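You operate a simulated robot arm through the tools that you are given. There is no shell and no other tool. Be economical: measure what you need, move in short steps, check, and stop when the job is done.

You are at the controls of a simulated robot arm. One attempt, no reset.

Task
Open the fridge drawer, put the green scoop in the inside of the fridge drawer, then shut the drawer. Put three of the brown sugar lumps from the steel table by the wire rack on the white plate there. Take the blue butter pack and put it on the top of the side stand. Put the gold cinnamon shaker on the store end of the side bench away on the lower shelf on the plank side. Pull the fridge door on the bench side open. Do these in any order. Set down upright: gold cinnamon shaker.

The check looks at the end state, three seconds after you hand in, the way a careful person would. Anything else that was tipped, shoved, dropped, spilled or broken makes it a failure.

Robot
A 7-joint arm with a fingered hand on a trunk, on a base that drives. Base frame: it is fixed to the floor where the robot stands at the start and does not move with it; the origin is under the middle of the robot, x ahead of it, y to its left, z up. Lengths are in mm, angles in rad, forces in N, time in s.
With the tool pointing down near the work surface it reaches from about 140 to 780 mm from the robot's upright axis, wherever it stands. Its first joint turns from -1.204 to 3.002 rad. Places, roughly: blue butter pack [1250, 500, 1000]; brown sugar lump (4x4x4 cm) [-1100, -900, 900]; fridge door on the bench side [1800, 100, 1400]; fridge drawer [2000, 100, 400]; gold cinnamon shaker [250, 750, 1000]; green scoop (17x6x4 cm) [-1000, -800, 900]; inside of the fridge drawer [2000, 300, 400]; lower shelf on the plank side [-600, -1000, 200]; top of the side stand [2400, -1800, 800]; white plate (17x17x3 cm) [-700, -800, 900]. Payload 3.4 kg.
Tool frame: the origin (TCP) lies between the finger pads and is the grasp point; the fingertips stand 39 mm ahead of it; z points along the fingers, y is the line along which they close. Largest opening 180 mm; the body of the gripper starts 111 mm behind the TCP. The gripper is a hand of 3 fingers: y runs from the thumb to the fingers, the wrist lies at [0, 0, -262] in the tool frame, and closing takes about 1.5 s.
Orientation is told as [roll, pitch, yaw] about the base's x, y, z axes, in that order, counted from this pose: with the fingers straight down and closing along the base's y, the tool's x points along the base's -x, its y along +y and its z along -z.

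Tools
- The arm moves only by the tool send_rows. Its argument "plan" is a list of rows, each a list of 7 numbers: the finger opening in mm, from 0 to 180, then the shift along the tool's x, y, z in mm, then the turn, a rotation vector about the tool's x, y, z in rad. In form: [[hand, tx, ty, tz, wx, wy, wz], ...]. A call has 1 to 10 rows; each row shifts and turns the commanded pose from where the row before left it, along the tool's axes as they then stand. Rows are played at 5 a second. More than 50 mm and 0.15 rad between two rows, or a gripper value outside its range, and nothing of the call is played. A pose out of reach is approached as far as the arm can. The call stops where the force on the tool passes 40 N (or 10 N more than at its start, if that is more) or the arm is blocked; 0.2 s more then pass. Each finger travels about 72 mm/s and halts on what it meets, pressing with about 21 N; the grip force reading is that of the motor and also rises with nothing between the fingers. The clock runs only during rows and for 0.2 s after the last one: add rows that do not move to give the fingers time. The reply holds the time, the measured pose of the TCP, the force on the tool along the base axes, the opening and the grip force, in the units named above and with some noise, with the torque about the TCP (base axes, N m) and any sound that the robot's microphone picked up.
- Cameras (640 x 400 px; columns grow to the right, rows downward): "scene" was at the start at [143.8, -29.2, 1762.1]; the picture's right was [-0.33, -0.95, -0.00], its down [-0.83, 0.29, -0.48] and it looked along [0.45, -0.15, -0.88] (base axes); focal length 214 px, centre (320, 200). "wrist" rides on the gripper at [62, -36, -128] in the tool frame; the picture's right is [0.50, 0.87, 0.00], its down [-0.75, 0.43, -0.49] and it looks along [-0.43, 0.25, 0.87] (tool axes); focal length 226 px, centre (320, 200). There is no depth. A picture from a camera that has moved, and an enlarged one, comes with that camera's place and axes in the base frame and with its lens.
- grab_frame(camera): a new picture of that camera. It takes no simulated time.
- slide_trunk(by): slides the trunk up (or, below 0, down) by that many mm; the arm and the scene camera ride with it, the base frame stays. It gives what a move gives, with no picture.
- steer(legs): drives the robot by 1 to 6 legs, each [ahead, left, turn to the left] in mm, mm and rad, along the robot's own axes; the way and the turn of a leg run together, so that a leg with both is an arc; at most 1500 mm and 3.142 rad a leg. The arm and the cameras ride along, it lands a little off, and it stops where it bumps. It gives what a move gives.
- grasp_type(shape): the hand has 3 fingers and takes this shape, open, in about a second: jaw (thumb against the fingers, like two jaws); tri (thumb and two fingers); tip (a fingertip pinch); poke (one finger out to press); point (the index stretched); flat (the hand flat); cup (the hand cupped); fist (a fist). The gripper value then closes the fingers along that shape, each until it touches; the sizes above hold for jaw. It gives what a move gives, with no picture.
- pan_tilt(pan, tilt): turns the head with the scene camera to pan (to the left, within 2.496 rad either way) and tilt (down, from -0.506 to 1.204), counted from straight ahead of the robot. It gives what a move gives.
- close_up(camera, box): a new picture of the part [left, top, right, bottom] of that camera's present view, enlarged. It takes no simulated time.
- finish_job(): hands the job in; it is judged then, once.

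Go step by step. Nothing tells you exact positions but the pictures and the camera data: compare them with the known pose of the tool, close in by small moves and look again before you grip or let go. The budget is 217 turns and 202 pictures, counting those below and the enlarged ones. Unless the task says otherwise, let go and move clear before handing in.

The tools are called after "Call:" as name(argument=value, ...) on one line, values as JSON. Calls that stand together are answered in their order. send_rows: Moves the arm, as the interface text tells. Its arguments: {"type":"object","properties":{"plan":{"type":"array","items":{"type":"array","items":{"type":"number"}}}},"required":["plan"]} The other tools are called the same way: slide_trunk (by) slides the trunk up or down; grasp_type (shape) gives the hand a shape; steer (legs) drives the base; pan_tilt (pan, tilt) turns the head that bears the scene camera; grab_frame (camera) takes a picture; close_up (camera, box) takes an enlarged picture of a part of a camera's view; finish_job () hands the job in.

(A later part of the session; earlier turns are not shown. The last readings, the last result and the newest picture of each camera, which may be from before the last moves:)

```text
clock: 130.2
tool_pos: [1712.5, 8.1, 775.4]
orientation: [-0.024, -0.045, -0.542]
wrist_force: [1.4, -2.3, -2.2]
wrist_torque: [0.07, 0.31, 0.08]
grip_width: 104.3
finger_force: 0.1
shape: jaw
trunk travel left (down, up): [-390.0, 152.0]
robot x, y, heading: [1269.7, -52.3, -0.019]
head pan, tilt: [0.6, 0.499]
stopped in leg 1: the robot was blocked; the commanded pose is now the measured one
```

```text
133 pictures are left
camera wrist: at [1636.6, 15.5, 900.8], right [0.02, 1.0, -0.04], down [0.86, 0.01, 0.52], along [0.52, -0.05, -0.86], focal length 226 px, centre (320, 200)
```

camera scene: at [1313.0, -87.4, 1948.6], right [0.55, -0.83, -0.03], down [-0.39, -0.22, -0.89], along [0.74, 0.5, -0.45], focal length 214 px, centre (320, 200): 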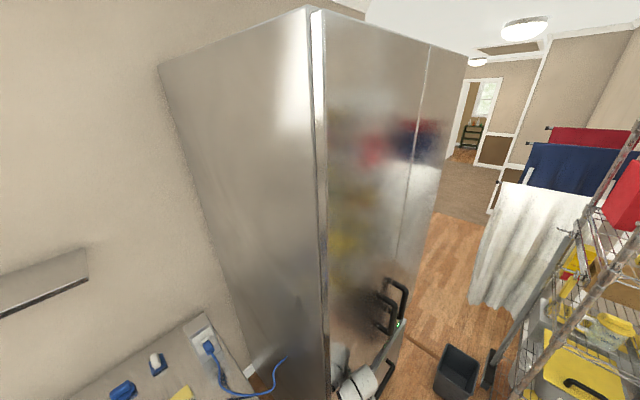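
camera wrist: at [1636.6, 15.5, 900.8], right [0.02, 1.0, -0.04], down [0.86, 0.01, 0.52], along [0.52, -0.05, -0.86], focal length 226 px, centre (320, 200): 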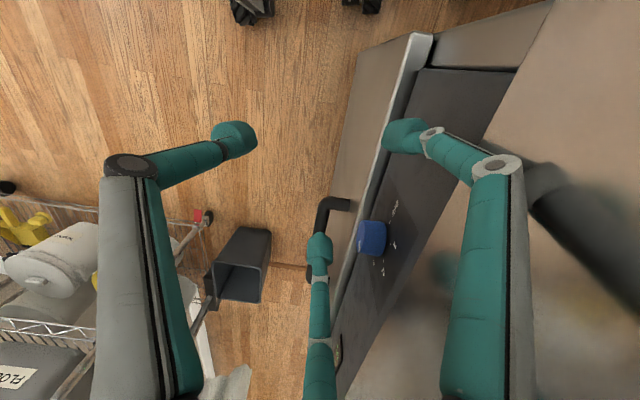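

The fingers reached into the recess between the fridge door and drawer. I'll raise the hand carefully first, with the force guard.

Call:
send_rows(plan=[[104, 0, 0, -20, 0, 0, 0], [104, 0, 0, -20, 0, 0, 0], [104, 0, 0, 0, 0, 0, 0]])

Call:
grab_frame(camera="wrist")

Call:
pan_tilt(pan=0.2, tilt=1.0)

Call:
grab_frame(camera="scene")

```text
clock: 131.2
tool_pos: [1749.0, -6.3, 821.0]
orientation: [-0.053, -0.082, -0.627]
wrist_force: [8.1, 2.0, -3.9]
wrist_torque: [-0.44, 1.12, -0.13]
grip_width: 104.2
finger_force: 0.0
shape: jaw
trunk travel left (down, up): [-390.0, 152.0]
robot x, y, heading: [1308.5, -58.8, -0.108]
head pan, tilt: [0.6, 0.499]
stopped in row 3: the arm was blocked; the commanded pose is now the measured one
```

```text
132 pictures are left
camera wrist: at [1672.0, 12.1, 945.0], right [0.1, 0.99, -0.09], down [0.85, -0.04, 0.53], along [0.52, -0.13, -0.84], focal length 226 px, centre (320, 200)
```

wrist: 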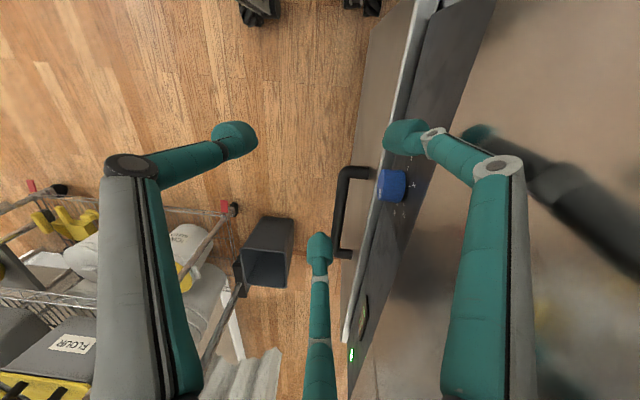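

```text
clock: 132.2
tool_pos: [1789.5, -19.8, 813.7]
orientation: [-0.07, -0.079, -0.681]
wrist_force: [0.1, -0.2, 0.3]
wrist_torque: [-0.02, 0.0, 0.0]
grip_width: 104.3
finger_force: 0.0
shape: jaw
trunk travel left (down, up): [-390.0, 152.0]
robot x, y, heading: [1339.9, -53.8, -0.156]
head pan, tilt: [0.201, 1.0]
```

```text
131 pictures are left
camera scene: at [1371.9, -120.9, 1908.1], right [0.05, -1.0, -0.04], down [-0.83, -0.02, -0.55], along [0.55, 0.06, -0.83], focal length 214 px, centre (320, 200)
```

scene: 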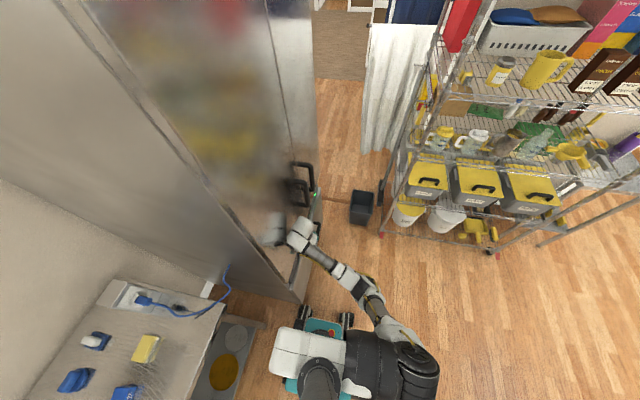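

The base seems to be drifting and slightly tilted; I need to see what it is touching before moving.

Call:
pan_tilt(pan=0.9, tilt=1.2)

Call:
grab_frame(camera="scene")

```text
clock: 133.2
tool_pos: [1787.6, -17.7, 812.2]
orientation: [-0.068, -0.064, -0.67]
wrist_force: [-0.2, -0.6, -0.1]
wrist_torque: [0.05, -0.03, -0.02]
grip_width: 104.0
finger_force: 0.1
shape: jaw
trunk travel left (down, up): [-390.0, 152.0]
robot x, y, heading: [1324.8, -50.3, -0.133]
head pan, tilt: [0.901, 1.201]
```

```text
130 pictures are left
camera scene: at [1360.8, -95.9, 1897.1], right [0.69, -0.72, -0.04], down [-0.67, -0.63, -0.39], along [0.26, 0.29, -0.92], focal length 214 px, centre (320, 200)
```

scene: 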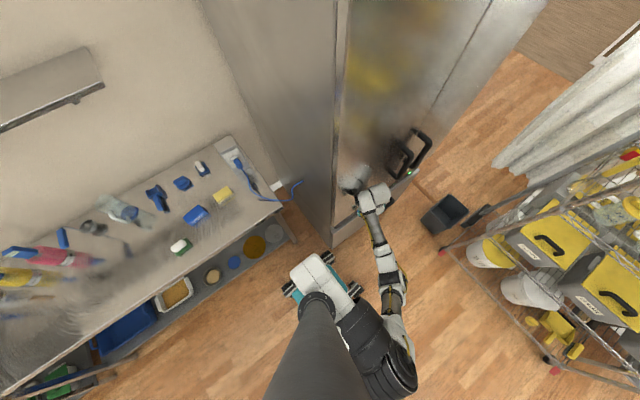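

The base's front-left is against the fridge's lower corner. First pull the hand away from the fridge front with the arm.

Call:
send_rows(plan=[[104, -18, -23, 0, 0, 0, 0], [104, -18, -23, 0, 0, 0, 0], [104, -18, -23, 0, 0, 0, 0], [104, 0, 0, 0, 0, 0, 0]])

Call:
steer(legs=[[-100, 0, 0]])

Call:
grab_frame(camera="scene")

Call:
grab_frame(camera="wrist")

```text
clock: 134.2
tool_pos: [1735.2, -52.1, 818.8]
orientation: [-0.074, -0.07, -0.57]
wrist_force: [0.4, -0.3, -0.4]
wrist_torque: [0.04, -0.04, 0.0]
grip_width: 104.0
finger_force: 0.1
shape: jaw
trunk travel left (down, up): [-390.0, 152.0]
robot x, y, heading: [1281.7, -45.9, -0.049]
head pan, tilt: [0.901, 1.201]
```

```text
clock: 135.4
tool_pos: [1640.2, -39.1, 819.1]
orientation: [-0.078, -0.073, -0.573]
wrist_force: [0.1, -0.2, -0.1]
wrist_torque: [-0.01, -0.02, 0.02]
grip_width: 104.0
finger_force: 0.1
shape: jaw
trunk travel left (down, up): [-390.0, 152.0]
robot x, y, heading: [1185.2, -37.5, -0.044]
head pan, tilt: [0.901, 1.201]
```

```text
129 pictures are left
camera scene: at [1208.9, -6.1, 1896.1], right [0.75, -0.66, 0.0], down [-0.62, -0.7, -0.37], along [0.24, 0.28, -0.93], focal length 214 px, centre (320, 200)
```

scene: 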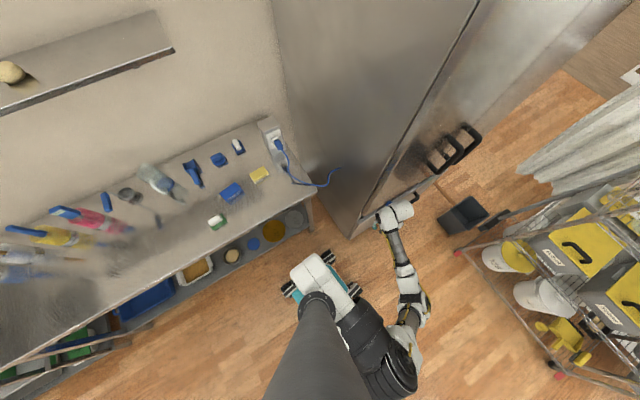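

```text
128 pictures are left
camera wrist: at [1565.3, -21.2, 944.5], right [0.05, 0.99, -0.1], down [0.86, 0.01, 0.51], along [0.51, -0.12, -0.85], focal length 226 px, centre (320, 200)
```

wrist: 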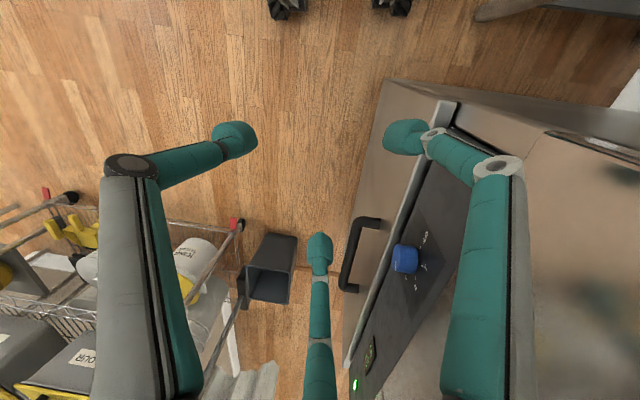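

Free and level again. The fridge has two upper doors with handles at the middle seam and a drawer below. I'll swing wide to view it from the front.

Call:
steer(legs=[[0, -650, 0], [450, 0, 0], [0, 0, 1.35]])

Call:
pan_tilt(pan=0.0, tilt=0.7)

Call:
grab_frame(camera="scene")

Call:
grab_frame(camera="wrist")

```text
clock: 144.7
tool_pos: [1689.0, -268.7, 819.0]
orientation: [-0.085, -0.078, 0.79]
wrist_force: [1.0, -0.4, -0.8]
wrist_torque: [0.01, -0.01, 0.03]
grip_width: 103.8
finger_force: 0.0
shape: jaw
trunk travel left (down, up): [-390.0, 152.0]
robot x, y, heading: [1603.3, -713.5, 1.311]
head pan, tilt: [0.901, 1.201]
```

```text
clock: 145.9
tool_pos: [1690.2, -269.8, 820.4]
orientation: [-0.081, -0.079, 0.789]
wrist_force: [-0.5, 0.0, -0.2]
wrist_torque: [0.01, 0.0, -0.02]
grip_width: 104.0
finger_force: 0.1
shape: jaw
trunk travel left (down, up): [-390.0, 152.0]
robot x, y, heading: [1600.5, -717.8, 1.309]
head pan, tilt: [0.0, 0.7]
```

```text
127 pictures are left
camera scene: at [1620.8, -642.0, 1931.6], right [0.97, -0.26, 0.0], down [-0.17, -0.62, -0.76], along [0.2, 0.74, -0.65], focal length 214 px, centre (320, 200)
```

scene: 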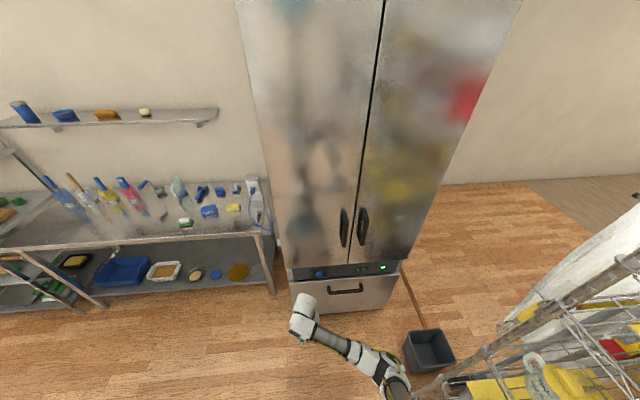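

```text
126 pictures are left
camera wrist: at [1657.7, -339.6, 945.4], right [-0.96, 0.26, -0.11], down [0.17, 0.84, 0.51], along [0.22, 0.47, -0.85], focal length 226 px, centre (320, 200)
```

wrist: 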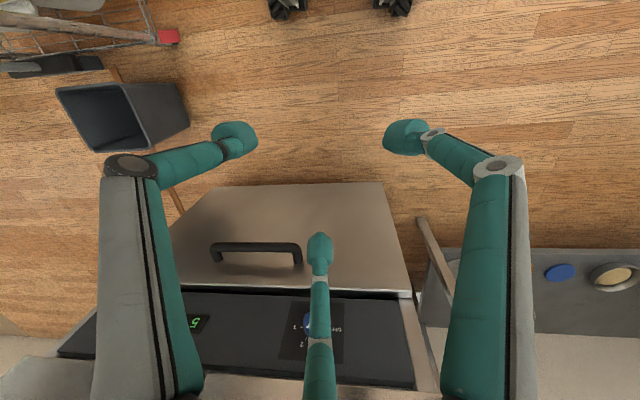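

Now I see the front clearly: two doors, a dark control strip, and the drawer with one bar handle. Zooming in for coordinates.

Call:
close_up(camera="scene", box=[270, 190, 430, 310])

Call:
close_up(camera="wrist", box=[160, 150, 440, 330])

```text
3.33 times, centred on (350, 250) of scene
camera zoom: at [1620.8, -642.0, 1931.6], right [0.97, -0.26, 0.0], down [-0.17, -0.62, -0.76], along [0.2, 0.74, -0.65], focal length 715 px, centre (220, 33)
```

zoom: 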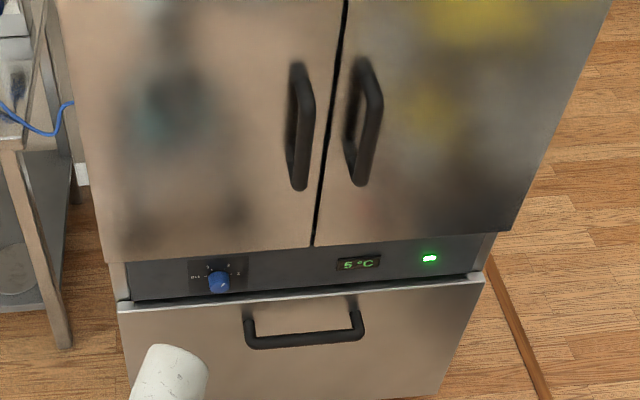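

```text
2.22 times, centred on (300, 240) of wrist
camera zoom: at [1657.7, -339.6, 945.4], right [-0.96, 0.26, -0.11], down [0.17, 0.84, 0.51], along [0.22, 0.47, -0.85], focal length 502 px, centre (364, 111)
```

zoom: 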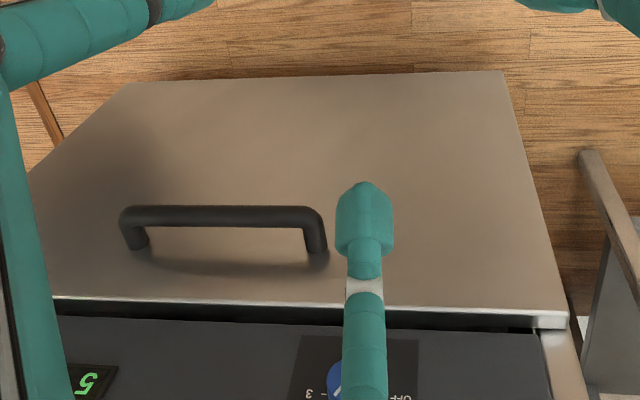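

The drawer bar runs (1859,15)→(2081,−24) at z≈525, standing ~57 mm off the face; the fridge front is rotated about −0.17. I'll line up, and turn the hand horizontal with its closing axis vertical.

Call:
steer(legs=[[-40, -190, 0.088]])

Call:
slide_trunk(by=-150)

Call:
send_rows(plan=[[104, -35, 30, 0, 0, 0, 0.135], [104, -35, 30, 0, 0, 0, 0.135], [104, -40, 20, 0, 0, 0, 0.135], [104, 0, 0, 0, 0, 0, 0.135], [104, 0, 0, 0, 0, 0, 0.135], [104, 0, 0, 0, 0, 0, 0.135], [104, 0, 0, 0, 0, 0, 0.135], [104, 0, 0, 0, 0, 0, 0]])

Call:
grab_frame(camera="wrist")

Call:
grab_frame(camera="scene")

```text
clock: 147.5
tool_pos: [1827.9, -344.0, 819.8]
orientation: [-0.081, -0.082, 0.877]
wrist_force: [0.5, 0.4, 0.4]
wrist_torque: [0.01, 0.0, 0.0]
grip_width: 104.1
finger_force: 0.1
shape: jaw
trunk travel left (down, up): [-390.0, 152.0]
robot x, y, heading: [1780.1, -793.8, 1.396]
head pan, tilt: [0.0, 0.7]
```

```text
clock: 149.2
tool_pos: [1829.1, -346.3, 671.4]
orientation: [-0.08, -0.081, 0.88]
wrist_force: [0.1, 0.3, 0.8]
wrist_torque: [0.03, 0.0, 0.02]
grip_width: 104.0
finger_force: 0.1
shape: jaw
trunk travel left (down, up): [-240.0, 302.0]
robot x, y, heading: [1779.2, -789.1, 1.399]
head pan, tilt: [0.0, 0.7]
```

```text
clock: 151.0
tool_pos: [1854.5, -214.5, 675.3]
orientation: [0.018, -0.111, -0.074]
wrist_force: [0.2, 0.2, 0.5]
wrist_torque: [-0.02, 0.02, 0.03]
grip_width: 104.1
finger_force: 0.1
shape: jaw
trunk travel left (down, up): [-240.0, 302.0]
robot x, y, heading: [1780.1, -795.3, 1.398]
head pan, tilt: [0.0, 0.7]
```

```text
123 pictures are left
camera wrist: at [1776.0, -247.3, 794.6], right [-0.43, 0.9, -0.04], down [0.72, 0.38, 0.58], along [0.54, 0.22, -0.81], focal length 226 px, centre (320, 200)
```

wrist: 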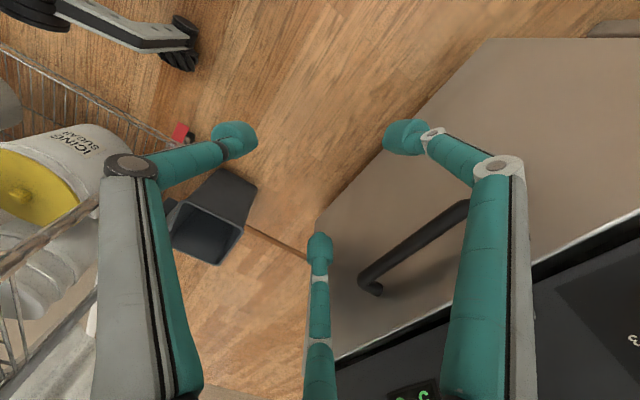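

```text
122 pictures are left
camera scene: at [1808.9, -615.7, 1779.6], right [0.99, -0.17, 0.0], down [-0.11, -0.64, -0.76], along [0.13, 0.75, -0.65], focal length 214 px, centre (320, 200)
```

scene: 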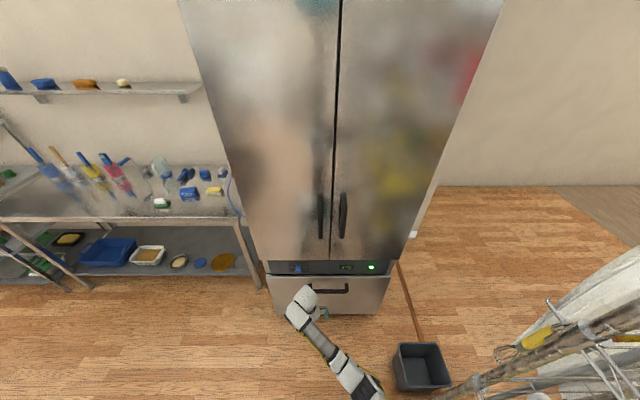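

Now rotate the hand about its x axis to point at the fridge.

Call:
send_rows(plan=[[104, 0, 0, 0, -0.12, 0, 0.08], [104, 0, 0, 0, -0.145, 0, 0], [104, 0, 0, 0, -0.145, 0, 0], [104, 0, 0, 0, -0.145, 0, 0], [104, 0, 0, 0, -0.145, 0, 0], [104, 0, 0, 0, -0.145, 0, 0], [104, 0, 0, 0, -0.145, 0, 0], [104, 0, 0, 0, -0.145, 0, 0], [104, 0, 0, 0, -0.145, 0, 0], [104, 0, 0, 0, -0.145, 0, 0]])

Call:
grab_frame(camera="wrist")

Call:
grab_frame(camera="scene")

```text
clock: 153.2
tool_pos: [1855.2, -213.9, 673.0]
orientation: [1.453, -0.103, -0.15]
wrist_force: [0.0, 1.0, -0.1]
wrist_torque: [-0.03, -0.01, 0.02]
grip_width: 104.0
finger_force: 0.1
shape: jaw
trunk travel left (down, up): [-240.0, 302.0]
robot x, y, heading: [1775.9, -794.7, 1.399]
head pan, tilt: [0.0, 0.7]
```

```text
121 pictures are left
camera wrist: at [1776.7, -335.4, 647.1], right [-0.57, 0.19, 0.8], down [0.62, -0.54, 0.57], along [0.54, 0.82, 0.18], focal length 226 px, centre (320, 200)
```

wrist: 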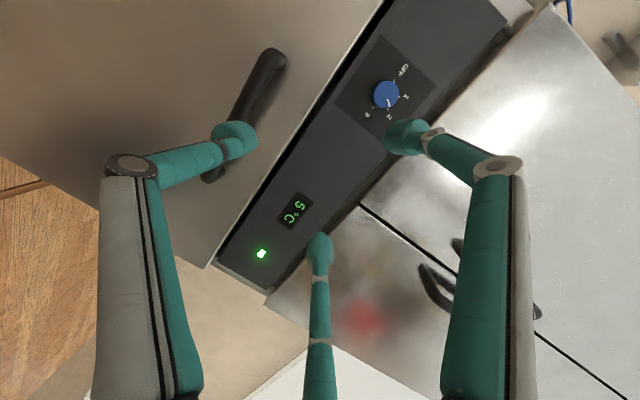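

```text
120 pictures are left
camera scene: at [1810.7, -618.3, 1779.7], right [0.99, -0.17, 0.0], down [-0.11, -0.64, -0.76], along [0.13, 0.75, -0.65], focal length 214 px, centre (320, 200)
```

scene: 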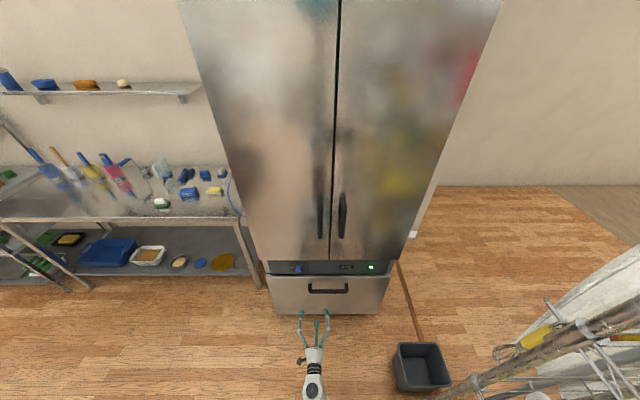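

The hand is horizontal. Small orientation corrections, then approach to about 100 mm before the bar.

Call:
send_rows(plan=[[104, 0, 0, 0, -0.117, 0, 0.09], [104, -15, -30, 22, 0, 0, 0], [104, -15, -30, 22, 0, 0, 0], [104, -15, -30, 22, 0, 0, 0], [104, -15, -30, 22, 0, 0, 0], [104, -16, -28, 22, 0, 0, 0], [104, 0, 0, 0, 0, 0, 0]])

Call:
grab_frame(camera="wrist")

Call:
close_up(camera="scene", box=[240, 220, 420, 340])

```text
clock: 154.8
tool_pos: [1950.2, -117.5, 526.9]
orientation: [1.572, -0.015, -0.157]
wrist_force: [0.2, -0.4, 0.1]
wrist_torque: [-0.01, -0.01, -0.03]
grip_width: 104.0
finger_force: 0.1
shape: jaw
trunk travel left (down, up): [-240.0, 302.0]
robot x, y, heading: [1778.9, -794.2, 1.401]
head pan, tilt: [0.0, 0.7]
```

```text
119 pictures are left
camera wrist: at [1869.2, -234.1, 490.3], right [-0.51, 0.08, 0.86], down [0.66, -0.6, 0.45], along [0.55, 0.79, 0.25], focal length 226 px, centre (320, 200)
```

wrist: 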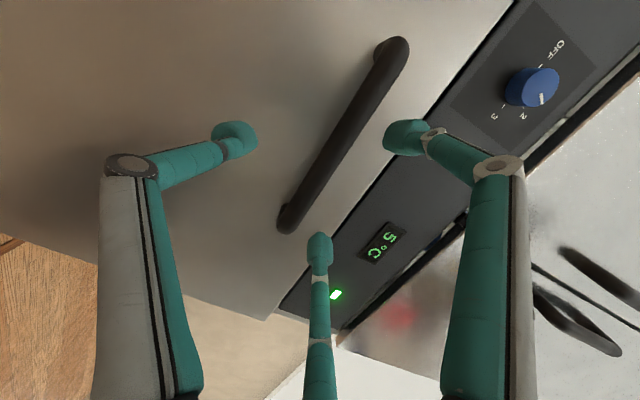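

```text
3.33 times, centred on (330, 280) of scene
camera zoom: at [1810.0, -617.0, 1779.7], right [0.99, -0.17, 0.0], down [-0.11, -0.64, -0.76], along [0.13, 0.75, -0.65], focal length 715 px, centre (287, -67)
```

zoom: 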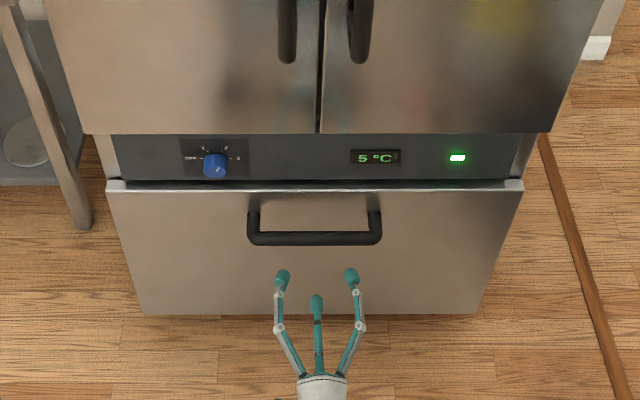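

The bar lies between the thumb and the two fingers, about 10 mm above centre. Correct that and move in ~105 mm.

Call:
send_rows(plan=[[104, 0, 10, 25, 0, 0, 0], [104, 0, 0, 30, 0, 0, 0], [104, 0, 0, 30, 0, 0, 0], [104, 0, 0, 0, 0, 0, 0]])

Call:
grab_frame(camera="wrist")

```text
clock: 155.8
tool_pos: [1964.2, -53.2, 549.4]
orientation: [1.57, -0.014, -0.157]
wrist_force: [-0.2, -0.1, -0.7]
wrist_torque: [-0.01, 0.05, 0.04]
grip_width: 104.1
finger_force: 0.1
shape: jaw
out of reach, approached as far as the arm can: row 2, 3
trunk travel left (down, up): [-240.0, 302.0]
robot x, y, heading: [1779.5, -793.4, 1.398]
head pan, tilt: [0.0, 0.7]
```

```text
117 pictures are left
camera wrist: at [1881.8, -171.2, 513.8], right [-0.51, 0.08, 0.86], down [0.66, -0.6, 0.45], along [0.55, 0.79, 0.25], focal length 226 px, centre (320, 200)
```

wrist: 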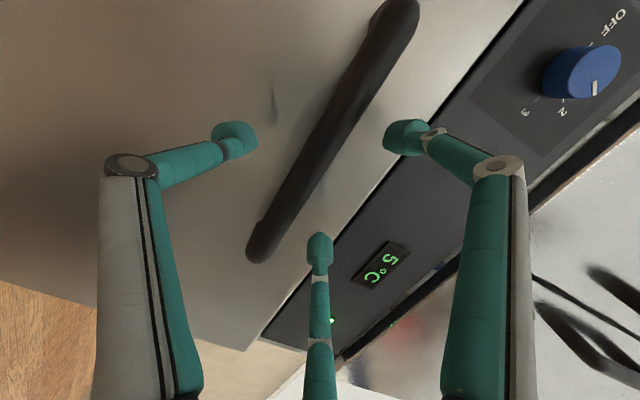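

Out of reach by a little; pull the tool back, drive 110 mm closer, and look.

Call:
send_rows(plan=[[104, 0, -10, -45, 0, 0, 0], [104, 0, -10, -45, 0, 0, 0], [104, 0, 0, 0, 0, 0, 0]])

Call:
steer(legs=[[120, 0, 0]])

Call:
grab_frame(camera="wrist")

```text
clock: 156.6
tool_pos: [1948.1, -145.2, 531.5]
orientation: [1.569, -0.018, -0.158]
wrist_force: [1.1, 0.3, 0.5]
wrist_torque: [-0.01, -0.01, 0.0]
grip_width: 104.1
finger_force: 0.1
shape: jaw
trunk travel left (down, up): [-240.0, 302.0]
robot x, y, heading: [1778.9, -793.3, 1.399]
head pan, tilt: [0.0, 0.7]
```

```text
clock: 157.9
tool_pos: [1970.2, -24.9, 530.6]
orientation: [1.568, -0.016, -0.158]
wrist_force: [0.0, -0.1, -0.3]
wrist_torque: [0.03, 0.04, -0.02]
grip_width: 104.2
finger_force: 0.1
shape: jaw
trunk travel left (down, up): [-240.0, 302.0]
robot x, y, heading: [1795.2, -678.0, 1.399]
head pan, tilt: [0.0, 0.7]
```

```text
116 pictures are left
camera wrist: at [1888.5, -141.5, 494.1], right [-0.51, 0.08, 0.86], down [0.66, -0.6, 0.45], along [0.55, 0.79, 0.25], focal length 226 px, centre (320, 200)
```

wrist: 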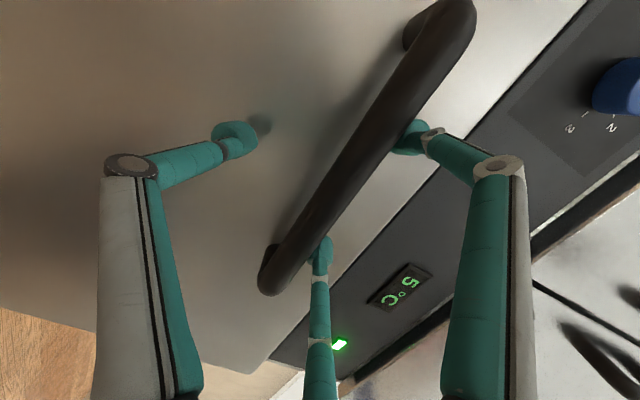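

The bar is within the finger span. Shift up 12 mm, forward 10 mm and close on it.

Call:
send_rows(plan=[[104, 0, 12, 0, 0, 0, 0], [104, 0, 0, 10, 0, 0, 0], [60, 0, 0, 0, 0, 0, 0], [20, 0, 0, 0, 0, 0, 0], [0, 0, 0, 0, 0, 0, 0], [0, 0, 0, 0, 0, 0, 0], [0, 0, 0, 0, 0, 0, 0], [0, 0, 0, 0, 0, 0, 0], [0, 0, 0, 0, 0, 0, 0]])

Call:
grab_frame(camera="wrist")

```text
clock: 159.9
tool_pos: [1970.0, -16.3, 543.8]
orientation: [1.571, -0.018, -0.155]
wrist_force: [0.2, 0.9, -0.3]
wrist_torque: [0.01, 0.01, -0.01]
grip_width: 0.0
finger_force: 21.0
shape: jaw
trunk travel left (down, up): [-240.0, 302.0]
robot x, y, heading: [1798.5, -675.8, 1.394]
head pan, tilt: [0.0, 0.7]
```

```text
115 pictures are left
camera wrist: at [1889.0, -132.4, 507.5], right [-0.51, 0.08, 0.86], down [0.66, -0.6, 0.45], along [0.55, 0.79, 0.25], focal length 226 px, centre (320, 200)
```

wrist: 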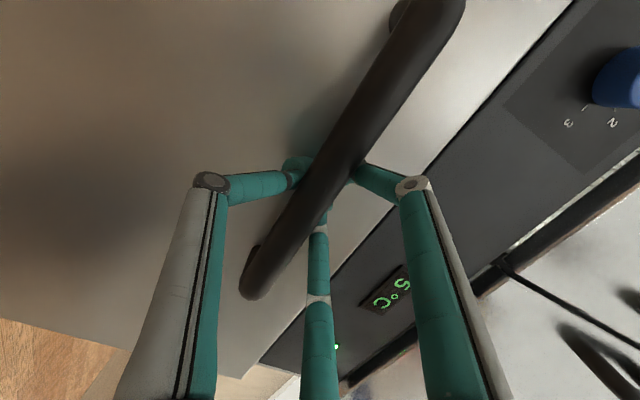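

The fingertips met behind the bar, a good hook. Pull by driving back.

Call:
steer(legs=[[-120, 0, 0]])

Call:
grab_frame(camera="scene")

```text
clock: 161.1
tool_pos: [1949.5, -135.3, 545.6]
orientation: [1.571, -0.019, -0.158]
wrist_force: [0.2, -0.3, -0.1]
wrist_torque: [-0.02, 0.01, 0.03]
grip_width: 0.0
finger_force: 21.5
shape: jaw
trunk travel left (down, up): [-240.0, 302.0]
robot x, y, heading: [1773.4, -794.6, 1.4]
head pan, tilt: [0.0, 0.7]
```

```text
114 pictures are left
camera scene: at [1810.4, -618.3, 1779.9], right [0.99, -0.17, 0.0], down [-0.11, -0.64, -0.76], along [0.13, 0.75, -0.65], focal length 214 px, centre (320, 200)
```

scene: 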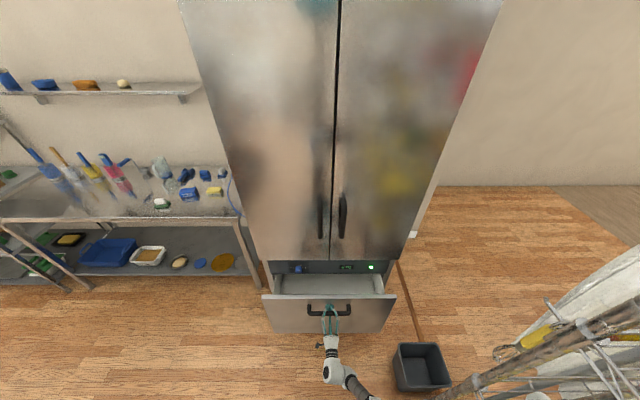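

The drawer slides out. Pull another 220 mm.

Call:
steer(legs=[[-220, 0, 0]])

Call:
grab_frame(camera="scene")

Call:
grab_frame(camera="wrist")

```text
clock: 162.8
tool_pos: [1910.2, -351.3, 546.9]
orientation: [1.574, -0.018, -0.157]
wrist_force: [0.0, 1.7, -0.6]
wrist_torque: [0.01, -0.03, -0.01]
grip_width: 0.1
finger_force: 20.8
shape: jaw
trunk travel left (down, up): [-240.0, 302.0]
robot x, y, heading: [1739.3, -1008.2, 1.394]
head pan, tilt: [0.0, 0.7]
```

```text
113 pictures are left
camera scene: at [1772.8, -833.1, 1779.8], right [0.98, -0.17, 0.0], down [-0.11, -0.64, -0.76], along [0.13, 0.75, -0.65], focal length 214 px, centre (320, 200)
```

scene: 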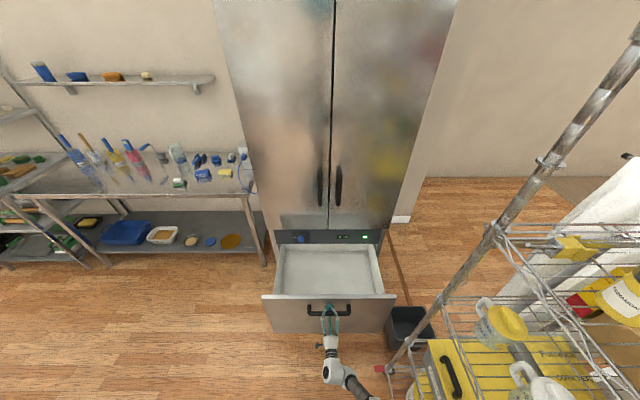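

```text
112 pictures are left
camera wrist: at [1829.1, -467.8, 508.9], right [-0.51, 0.08, 0.86], down [0.66, -0.6, 0.45], along [0.55, 0.79, 0.26], focal length 226 px, centre (320, 200)
```

wrist: 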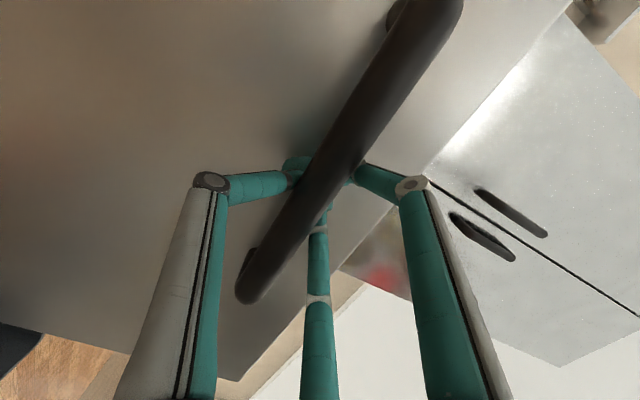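

The drawer is open ~340 mm. Release the bar, withdraw, turn the hand down again, and go for the scoop.

Call:
send_rows(plan=[[50, 0, 0, 0, 0, 0, 0], [104, 0, 0, 0, 0, 0, 0], [104, 0, 0, 0, 0, 0, 0], [104, 0, 0, 0, 0, 0, 0], [104, 0, 0, 0, 0, 0, 0], [104, 0, 0, -45, 0, 0, 0], [104, 0, 0, -45, 0, 0, 0], [104, 0, 0, 0, 0, 0, 0]])

Call:
steer(legs=[[-150, 0, 0], [0, 300, 0]])

Call:
send_rows(plan=[[104, 0, 0, 0, 0.145, 0, 0], [104, 0, 0, 0, 0.145, 0, 0], [104, 0, 0, 0, 0.145, 0, 0], [104, 0, 0, 0, 0.145, 0, 0], [104, 0, 0, 0, 0.145, 0, 0], [104, 0, 0, 0, 0.145, 0, 0], [104, 0, 0, 0, 0.145, 0, 0], [104, 0, 0, 0, 0.145, 0, 0], [104, 0, 0, 0, 0.145, 0, 0], [104, 0, 0, 0, 0.145, 0, 0]])

Call:
slide_trunk(by=300)

Call:
grab_frame(camera="scene")

```text
clock: 164.6
tool_pos: [1895.0, -439.5, 546.6]
orientation: [1.576, -0.021, -0.157]
wrist_force: [-0.7, -0.3, 0.4]
wrist_torque: [0.02, 0.0, 0.02]
grip_width: 103.5
finger_force: 0.1
shape: jaw
trunk travel left (down, up): [-240.0, 302.0]
robot x, y, heading: [1739.3, -1008.9, 1.395]
head pan, tilt: [0.0, 0.7]
```

```text
clock: 167.6
tool_pos: [1578.0, -538.9, 545.3]
orientation: [1.572, -0.015, -0.157]
wrist_force: [-0.3, 0.2, 0.2]
wrist_torque: [0.02, -0.04, 0.04]
grip_width: 103.6
finger_force: 0.1
shape: jaw
trunk travel left (down, up): [-240.0, 302.0]
robot x, y, heading: [1424.8, -1106.8, 1.398]
head pan, tilt: [0.0, 0.7]
```

```text
clock: 169.8
tool_pos: [1574.8, -538.4, 546.4]
orientation: [0.122, -0.025, -0.156]
wrist_force: [-0.1, -1.0, -0.2]
wrist_torque: [0.02, 0.03, 0.01]
grip_width: 103.5
finger_force: 0.0
shape: jaw
trunk travel left (down, up): [-240.0, 302.0]
robot x, y, heading: [1421.7, -1105.5, 1.398]
head pan, tilt: [0.0, 0.7]
```

```text
clock: 172.8
tool_pos: [1573.6, -537.6, 846.2]
orientation: [0.125, -0.028, -0.158]
wrist_force: [0.3, 0.8, 0.0]
wrist_torque: [0.02, -0.02, 0.0]
grip_width: 103.7
finger_force: 0.0
shape: jaw
trunk travel left (down, up): [-540.0, 2.0]
robot x, y, heading: [1422.3, -1107.4, 1.402]
head pan, tilt: [0.0, 0.7]
```

```text
111 pictures are left
camera scene: at [1432.4, -1048.8, 2081.1], right [0.99, -0.17, 0.0], down [-0.11, -0.64, -0.76], along [0.13, 0.75, -0.65], focal length 214 px, centre (320, 200)
```

scene: 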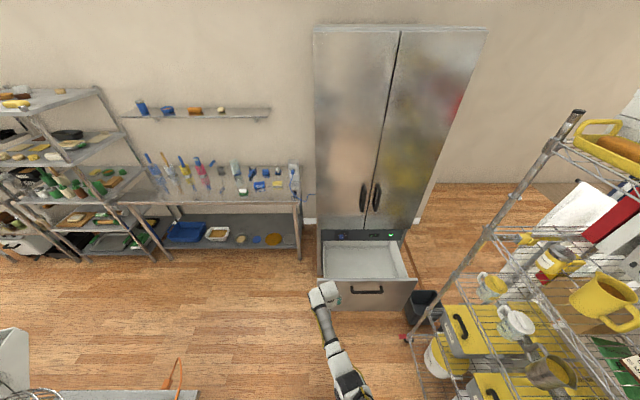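

The way is clear. Raise and retract the arm, then drive back to the steel table for the scoop.

Call:
send_rows(plan=[[104, 0, 0, 0, 0.122, 0, 0], [104, 0, -25, -40, 0, 0, 0], [104, 0, -25, -40, 0, 0, 0], [104, 0, -25, -40, 0, 0, 0], [104, 0, -25, -40, 0, 0, 0], [104, 0, -25, -40, 0, 0, 0]])

Call:
steer(legs=[[600, 300, 0], [0, 0, 1.73], [1000, -330, 0]])

Call:
pan_tilt(pan=0.3, tilt=0.6)

Call:
grab_frame(camera="scene")

```text
clock: 174.2
tool_pos: [1559.4, -617.8, 977.0]
orientation: [0.004, -0.028, -0.157]
wrist_force: [-0.3, -0.4, 1.0]
wrist_torque: [0.0, -0.01, 0.01]
grip_width: 103.7
finger_force: 0.1
shape: jaw
out of reach, approached as far as the arm can: row 5, 6
trunk travel left (down, up): [-540.0, 2.0]
robot x, y, heading: [1423.8, -1106.2, 1.396]
head pan, tilt: [0.0, 0.7]
```

```text
clock: 187.2
tool_pos: [-272.7, -34.2, 976.0]
orientation: [0.003, -0.029, 1.556]
wrist_force: [1.1, 0.0, 0.1]
wrist_torque: [0.01, 0.01, 0.03]
grip_width: 103.8
finger_force: 0.0
shape: jaw
trunk travel left (down, up): [-540.0, 2.0]
robot x, y, heading: [233.9, -97.2, 3.109]
head pan, tilt: [0.0, 0.7]
```

```text
clock: 188.0
tool_pos: [-270.3, -34.5, 977.5]
orientation: [0.004, -0.027, 1.556]
wrist_force: [0.1, -0.7, 0.0]
wrist_torque: [0.01, 0.02, 0.01]
grip_width: 104.1
finger_force: 0.0
shape: jaw
trunk travel left (down, up): [-540.0, 2.0]
robot x, y, heading: [230.5, -97.9, 3.112]
head pan, tilt: [0.3, 0.6]
```

```text
110 pictures are left
camera scene: at [169.0, -121.1, 2089.8], right [-0.27, 0.96, 0.0], down [0.55, 0.15, -0.82], along [-0.79, -0.22, -0.57], focal length 214 px, centre (320, 200)
```

scene: 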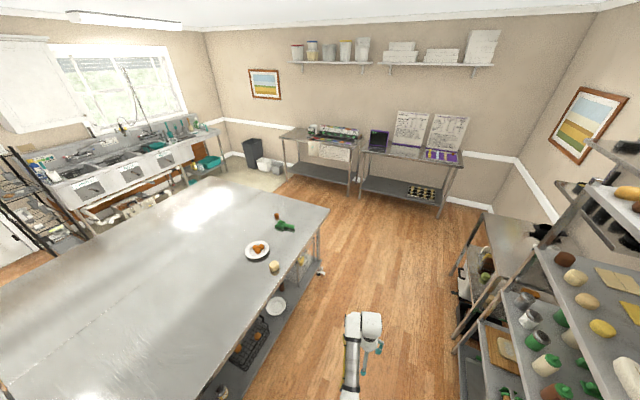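

Continue to the scoop's side of the table and turn to face it.

Call:
steer(legs=[[1160, 0, 0], [0, 0, 1.4]])

Call:
pan_tilt(pan=0.0, tilt=0.9)

Call:
grab_frame(camera="scene")

Call:
grab_frame(camera="wrist")

```text
clock: 197.3
tool_pos: [-1087.5, -543.4, 976.6]
orientation: [0.004, -0.03, 2.938]
wrist_force: [-0.7, 0.3, -0.3]
wrist_torque: [0.0, -0.01, 0.02]
grip_width: 103.6
finger_force: 0.1
shape: jaw
trunk travel left (down, up): [-540.0, 2.0]
robot x, y, heading: [-928.7, -64.8, -1.794]
head pan, tilt: [0.3, 0.6]
```

```text
clock: 198.1
tool_pos: [-1086.5, -543.2, 977.5]
orientation: [0.007, -0.026, 2.938]
wrist_force: [0.6, 0.7, 0.2]
wrist_torque: [-0.03, -0.01, 0.0]
grip_width: 103.7
finger_force: 0.1
shape: jaw
trunk travel left (down, up): [-540.0, 2.0]
robot x, y, heading: [-930.2, -62.5, -1.784]
head pan, tilt: [0.0, 0.901]
```

```text
109 pictures are left
camera scene: at [-945.6, -111.2, 2065.0], right [-0.98, 0.22, 0.0], down [0.17, 0.77, -0.62], along [-0.13, -0.61, -0.78], focal length 214 px, centre (320, 200)
```

scene: 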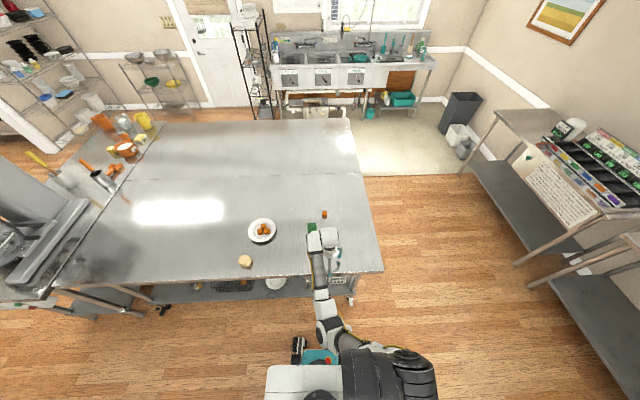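

```text
108 pictures are left
camera wrist: at [-1014.7, -519.5, 1103.7], right [0.32, -0.95, -0.01], down [-0.81, -0.27, 0.52], along [-0.49, -0.16, -0.86], focal length 226 px, centre (320, 200)
```

wrist: 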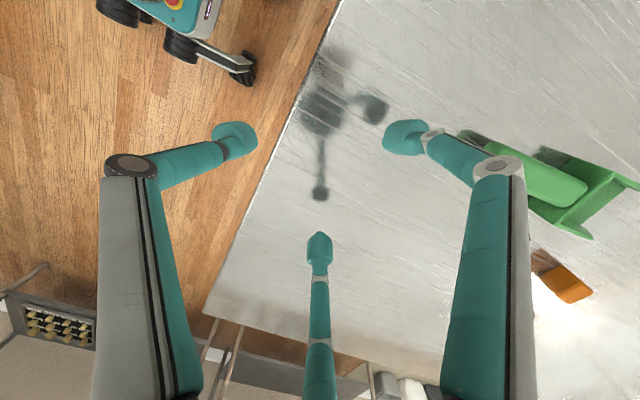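

The scoop handle runs along −y, centred near (−1033,−725). Raise, rotate the hand by about 1.77 so it closes across the handle, then drive 110 mm closer.

Call:
send_rows(plan=[[104, 0, 0, -30, 0, 0, -0.14], [104, 0, 0, -30, 0, 0, -0.14], [104, 0, 0, 0, 0, 0, -0.148], [104, 0, 0, 0, 0, 0, -0.148], [104, 0, 0, 0, 0, 0, -0.148], [104, 0, 0, 0, 0, 0, -0.148], [104, 0, 0, 0, 0, 0, -0.148], [104, 0, 0, 0, 0, 0, -0.148], [104, 0, 0, 0, 0, 0, -0.148], [104, 0, 0, 0, 0, 0, -0.148]])

Call:
send_rows(plan=[[104, 0, 0, 0, 0, 0, -0.148], [104, 0, 0, 0, 0, 0, -0.148], [104, 0, 0, 0, 0, 0, 0]])

Call:
steer(legs=[[110, 0, 0]])

Call:
grab_frame(camera="wrist")

```text
clock: 200.3
tool_pos: [-1090.9, -564.2, 986.6]
orientation: [-0.027, -0.009, -1.877]
wrist_force: [0.1, 0.5, -0.6]
wrist_torque: [-0.01, -0.01, 0.01]
grip_width: 103.6
finger_force: 0.0
shape: jaw
out of reach, approached as far as the arm can: row 1, 2
trunk travel left (down, up): [-540.0, 2.0]
robot x, y, heading: [-928.2, -60.7, -1.789]
head pan, tilt: [0.0, 0.901]
```

```text
clock: 201.1
tool_pos: [-1091.5, -563.7, 985.8]
orientation: [-0.028, -0.001, -1.582]
wrist_force: [0.2, -0.5, 0.1]
wrist_torque: [0.0, -0.03, -0.01]
grip_width: 103.5
finger_force: 0.1
shape: jaw
trunk travel left (down, up): [-540.0, 2.0]
robot x, y, heading: [-926.5, -65.8, -1.789]
head pan, tilt: [0.0, 0.901]
```

```text
clock: 202.3
tool_pos: [-1114.1, -673.0, 985.8]
orientation: [-0.029, -0.001, -1.585]
wrist_force: [0.8, 0.1, 0.4]
wrist_torque: [0.03, 0.01, -0.01]
grip_width: 103.6
finger_force: 0.0
shape: jaw
trunk travel left (down, up): [-540.0, 2.0]
robot x, y, heading: [-952.2, -166.6, -1.792]
head pan, tilt: [0.0, 0.901]
```

```text
107 pictures are left
camera wrist: at [-1145.8, -608.9, 1115.4], right [0.87, 0.49, -0.03], down [0.44, -0.76, 0.48], along [0.22, -0.43, -0.88], focal length 226 px, centre (320, 200)
```

wrist: 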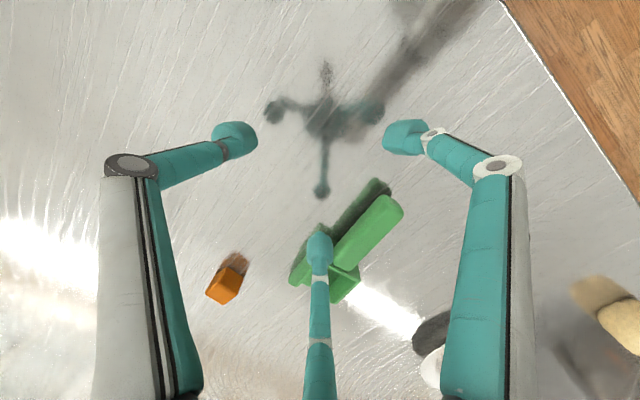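

Handle lies along y at x≈−1035, y −675…−765. Move over its middle.

Call:
send_rows(plan=[[104, -25, 40, 0, 0, 0, 0], [104, -26, 40, 0, -0.02, 0, 0], [90, 0, 0, 0, 0, 0, 0]])

Call:
grab_frame(camera="wrist")

```text
clock: 203.1
tool_pos: [-1035.0, -721.6, 984.7]
orientation: [-0.007, -0.005, -1.584]
wrist_force: [-0.4, -0.7, 0.4]
wrist_torque: [-0.02, 0.02, -0.02]
grip_width: 90.6
finger_force: 0.2
shape: jaw
trunk travel left (down, up): [-540.0, 2.0]
robot x, y, heading: [-953.7, -169.2, -1.787]
head pan, tilt: [0.0, 0.901]
```

```text
106 pictures are left
camera wrist: at [-1068.4, -659.3, 1113.7], right [0.87, 0.49, -0.01], down [0.43, -0.76, 0.49], along [0.23, -0.43, -0.87], focal length 226 px, centre (320, 200)
```

wrist: 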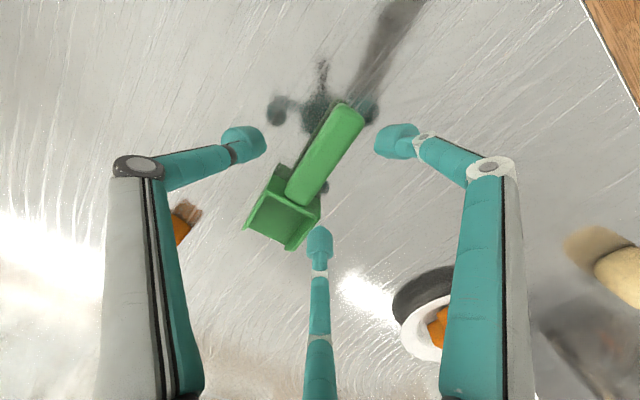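

Aligned. Lower to just above the table and grip the handle, then lift slightly.

Call:
send_rows(plan=[[90, 6, 0, 20, 0, 0, 0], [90, 0, 0, 20, 0, 0, 0], [90, 0, 0, 0, 0, 0, 0], [40, 0, 0, 0, 0, 0, 0], [0, 0, 0, 0, 0, 0, 0], [0, 0, 0, 0, 0, 0, 0], [0, 0, 0, 0, 0, 0, 0], [0, 0, 0, 0, 0, 0, 0], [0, 0, 0, 0, 0, 0, 0]])

Call:
send_rows(plan=[[0, 0, 0, -30, 0, 0, 0], [0, 0, 0, -20, 0, 0, 0], [0, 0, 0, 0, 0, 0, 0]])

Call:
grab_frame(camera="wrist")

```text
clock: 203.6
tool_pos: [-1033.7, -723.5, 970.2]
orientation: [-0.007, -0.037, -1.582]
wrist_force: [0.1, 0.8, 26.0]
wrist_torque: [-1.1, -0.61, 0.03]
grip_width: 88.8
finger_force: 0.1
shape: jaw
trunk travel left (down, up): [-540.0, 2.0]
robot x, y, heading: [-954.1, -166.6, -1.789]
head pan, tilt: [0.0, 0.901]
stopped in row 2: the force on the tool passed its limit at 47 N (the readings are from after the stop); the commanded pose is now the measured one
```

```text
clock: 204.4
tool_pos: [-1034.6, -721.9, 1013.4]
orientation: [-0.008, -0.023, -1.584]
wrist_force: [0.7, 0.2, 0.7]
wrist_torque: [-0.01, 0.03, 0.03]
grip_width: 8.4
finger_force: 3.3
shape: jaw
trunk travel left (down, up): [-540.0, 2.0]
robot x, y, heading: [-953.1, -169.1, -1.787]
head pan, tilt: [0.0, 0.901]
```

```text
105 pictures are left
camera wrist: at [-1068.4, -656.1, 1141.4], right [0.87, 0.49, -0.02], down [0.43, -0.75, 0.51], along [0.23, -0.45, -0.86], focal length 226 px, centre (320, 200)
```

wrist: 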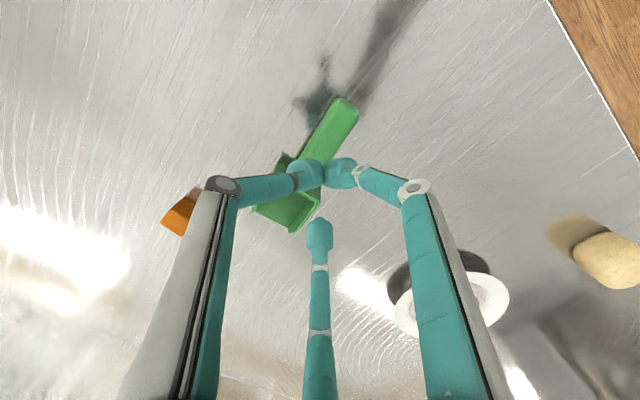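

A finger landed on the scoop's bowl edge. Nothing moved; I'll shift toward the handle's end with a smaller opening.

Call:
send_rows(plan=[[60, 17, 0, 0, 0, 0.02, 0], [60, 0, 0, 0, 0, 0, 0], [60, 0, 0, 0, 0, 0, 0], [60, 0, 0, 0, 0, 0, 0], [60, 0, 0, 30, 0, 0, 0], [60, 0, 0, 0, 0, 0, 0]])

Call:
grab_frame(camera="wrist")

```text
clock: 205.8
tool_pos: [-1034.0, -712.0, 973.8]
orientation: [-0.008, -0.005, -1.583]
wrist_force: [-0.2, -0.4, 0.1]
wrist_torque: [0.0, 0.0, 0.02]
grip_width: 59.8
finger_force: 0.1
shape: jaw
out of reach, approached as far as the arm can: row 1
trunk travel left (down, up): [-540.0, 2.0]
robot x, y, heading: [-949.4, -172.4, -1.794]
head pan, tilt: [0.0, 0.901]
```

```text
104 pictures are left
camera wrist: at [-1068.5, -648.4, 1102.3], right [0.87, 0.49, -0.01], down [0.43, -0.76, 0.49], along [0.23, -0.43, -0.87], focal length 226 px, centre (320, 200)
```

wrist: 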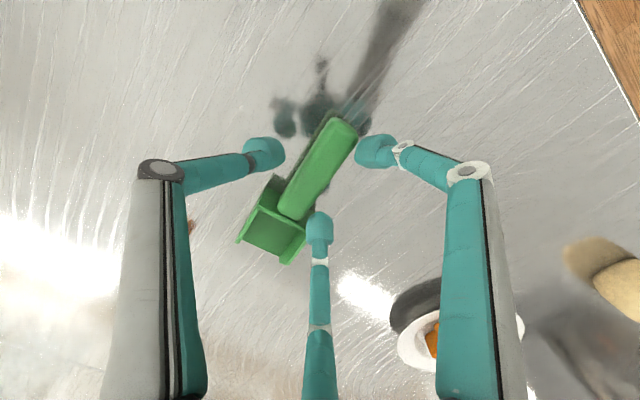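

Call:
send_rows(plan=[[60, 7, 0, 10, 0, 0, 0], [60, 0, 0, 12, 0, 0, 0], [60, 0, 0, 8, 0, 0, 0], [30, 0, 0, 0, 0, 0, 0], [0, 0, 0, 0, 0, 0, 0], [0, 0, 0, 0, 0, 0, 0], [0, 0, 0, 0, 0, 0, 0], [0, 0, 0, 0, 0, 0, 0]])

Call:
grab_frame(camera="wrist")

```text
clock: 207.6
tool_pos: [-1032.8, -704.8, 943.4]
orientation: [-0.006, -0.006, -1.585]
wrist_force: [1.0, 0.2, 1.5]
wrist_torque: [0.01, 0.08, 0.02]
grip_width: 24.7
finger_force: 20.7
shape: jaw
trunk travel left (down, up): [-540.0, 2.0]
robot x, y, heading: [-954.2, -169.8, -1.786]
head pan, tilt: [0.0, 0.901]
```

```text
103 pictures are left
camera wrist: at [-1068.3, -641.3, 1072.4], right [0.87, 0.49, -0.01], down [0.43, -0.76, 0.49], along [0.23, -0.43, -0.87], focal length 226 px, centre (320, 200)
```

wrist: 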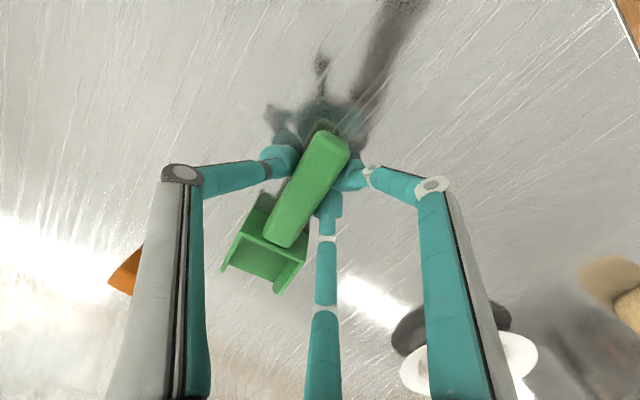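

Gripped (25 mm, 21 N). Lift and check.

Call:
send_rows(plan=[[0, 0, 0, -30, 0, 0, 0], [0, 15, 0, -40, 0, 0, 0], [0, 40, 0, 0, 0, 0, 0], [0, 40, 0, 0, 0, 0, 0], [0, 0, 0, 0, 0, 0, 0]])

Call:
grab_frame(camera="wrist")

```text
clock: 208.8
tool_pos: [-1033.1, -626.7, 964.8]
orientation: [-0.007, -0.007, -1.583]
wrist_force: [0.0, -0.1, -0.2]
wrist_torque: [0.01, 0.01, -0.01]
grip_width: 24.2
finger_force: 21.5
shape: jaw
out of reach, approached as far as the arm can: row 2, 3, 4
trunk travel left (down, up): [-540.0, 2.0]
robot x, y, heading: [-950.7, -165.9, -1.79]
head pan, tilt: [0.0, 0.901]
```

```text
102 pictures are left
camera wrist: at [-1068.0, -563.2, 1092.3], right [0.87, 0.49, -0.01], down [0.43, -0.76, 0.49], along [0.23, -0.44, -0.87], focal length 226 px, centre (320, 200)
```

wrist: 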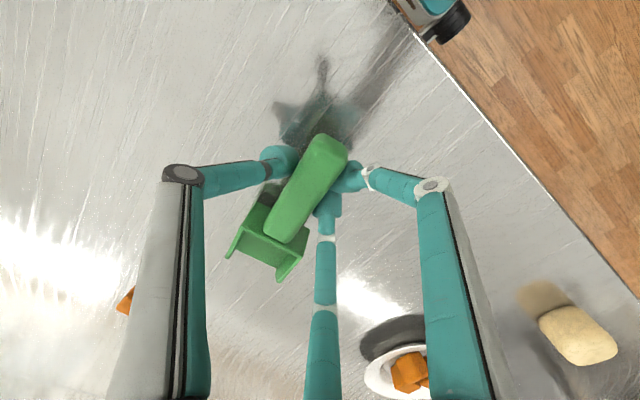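

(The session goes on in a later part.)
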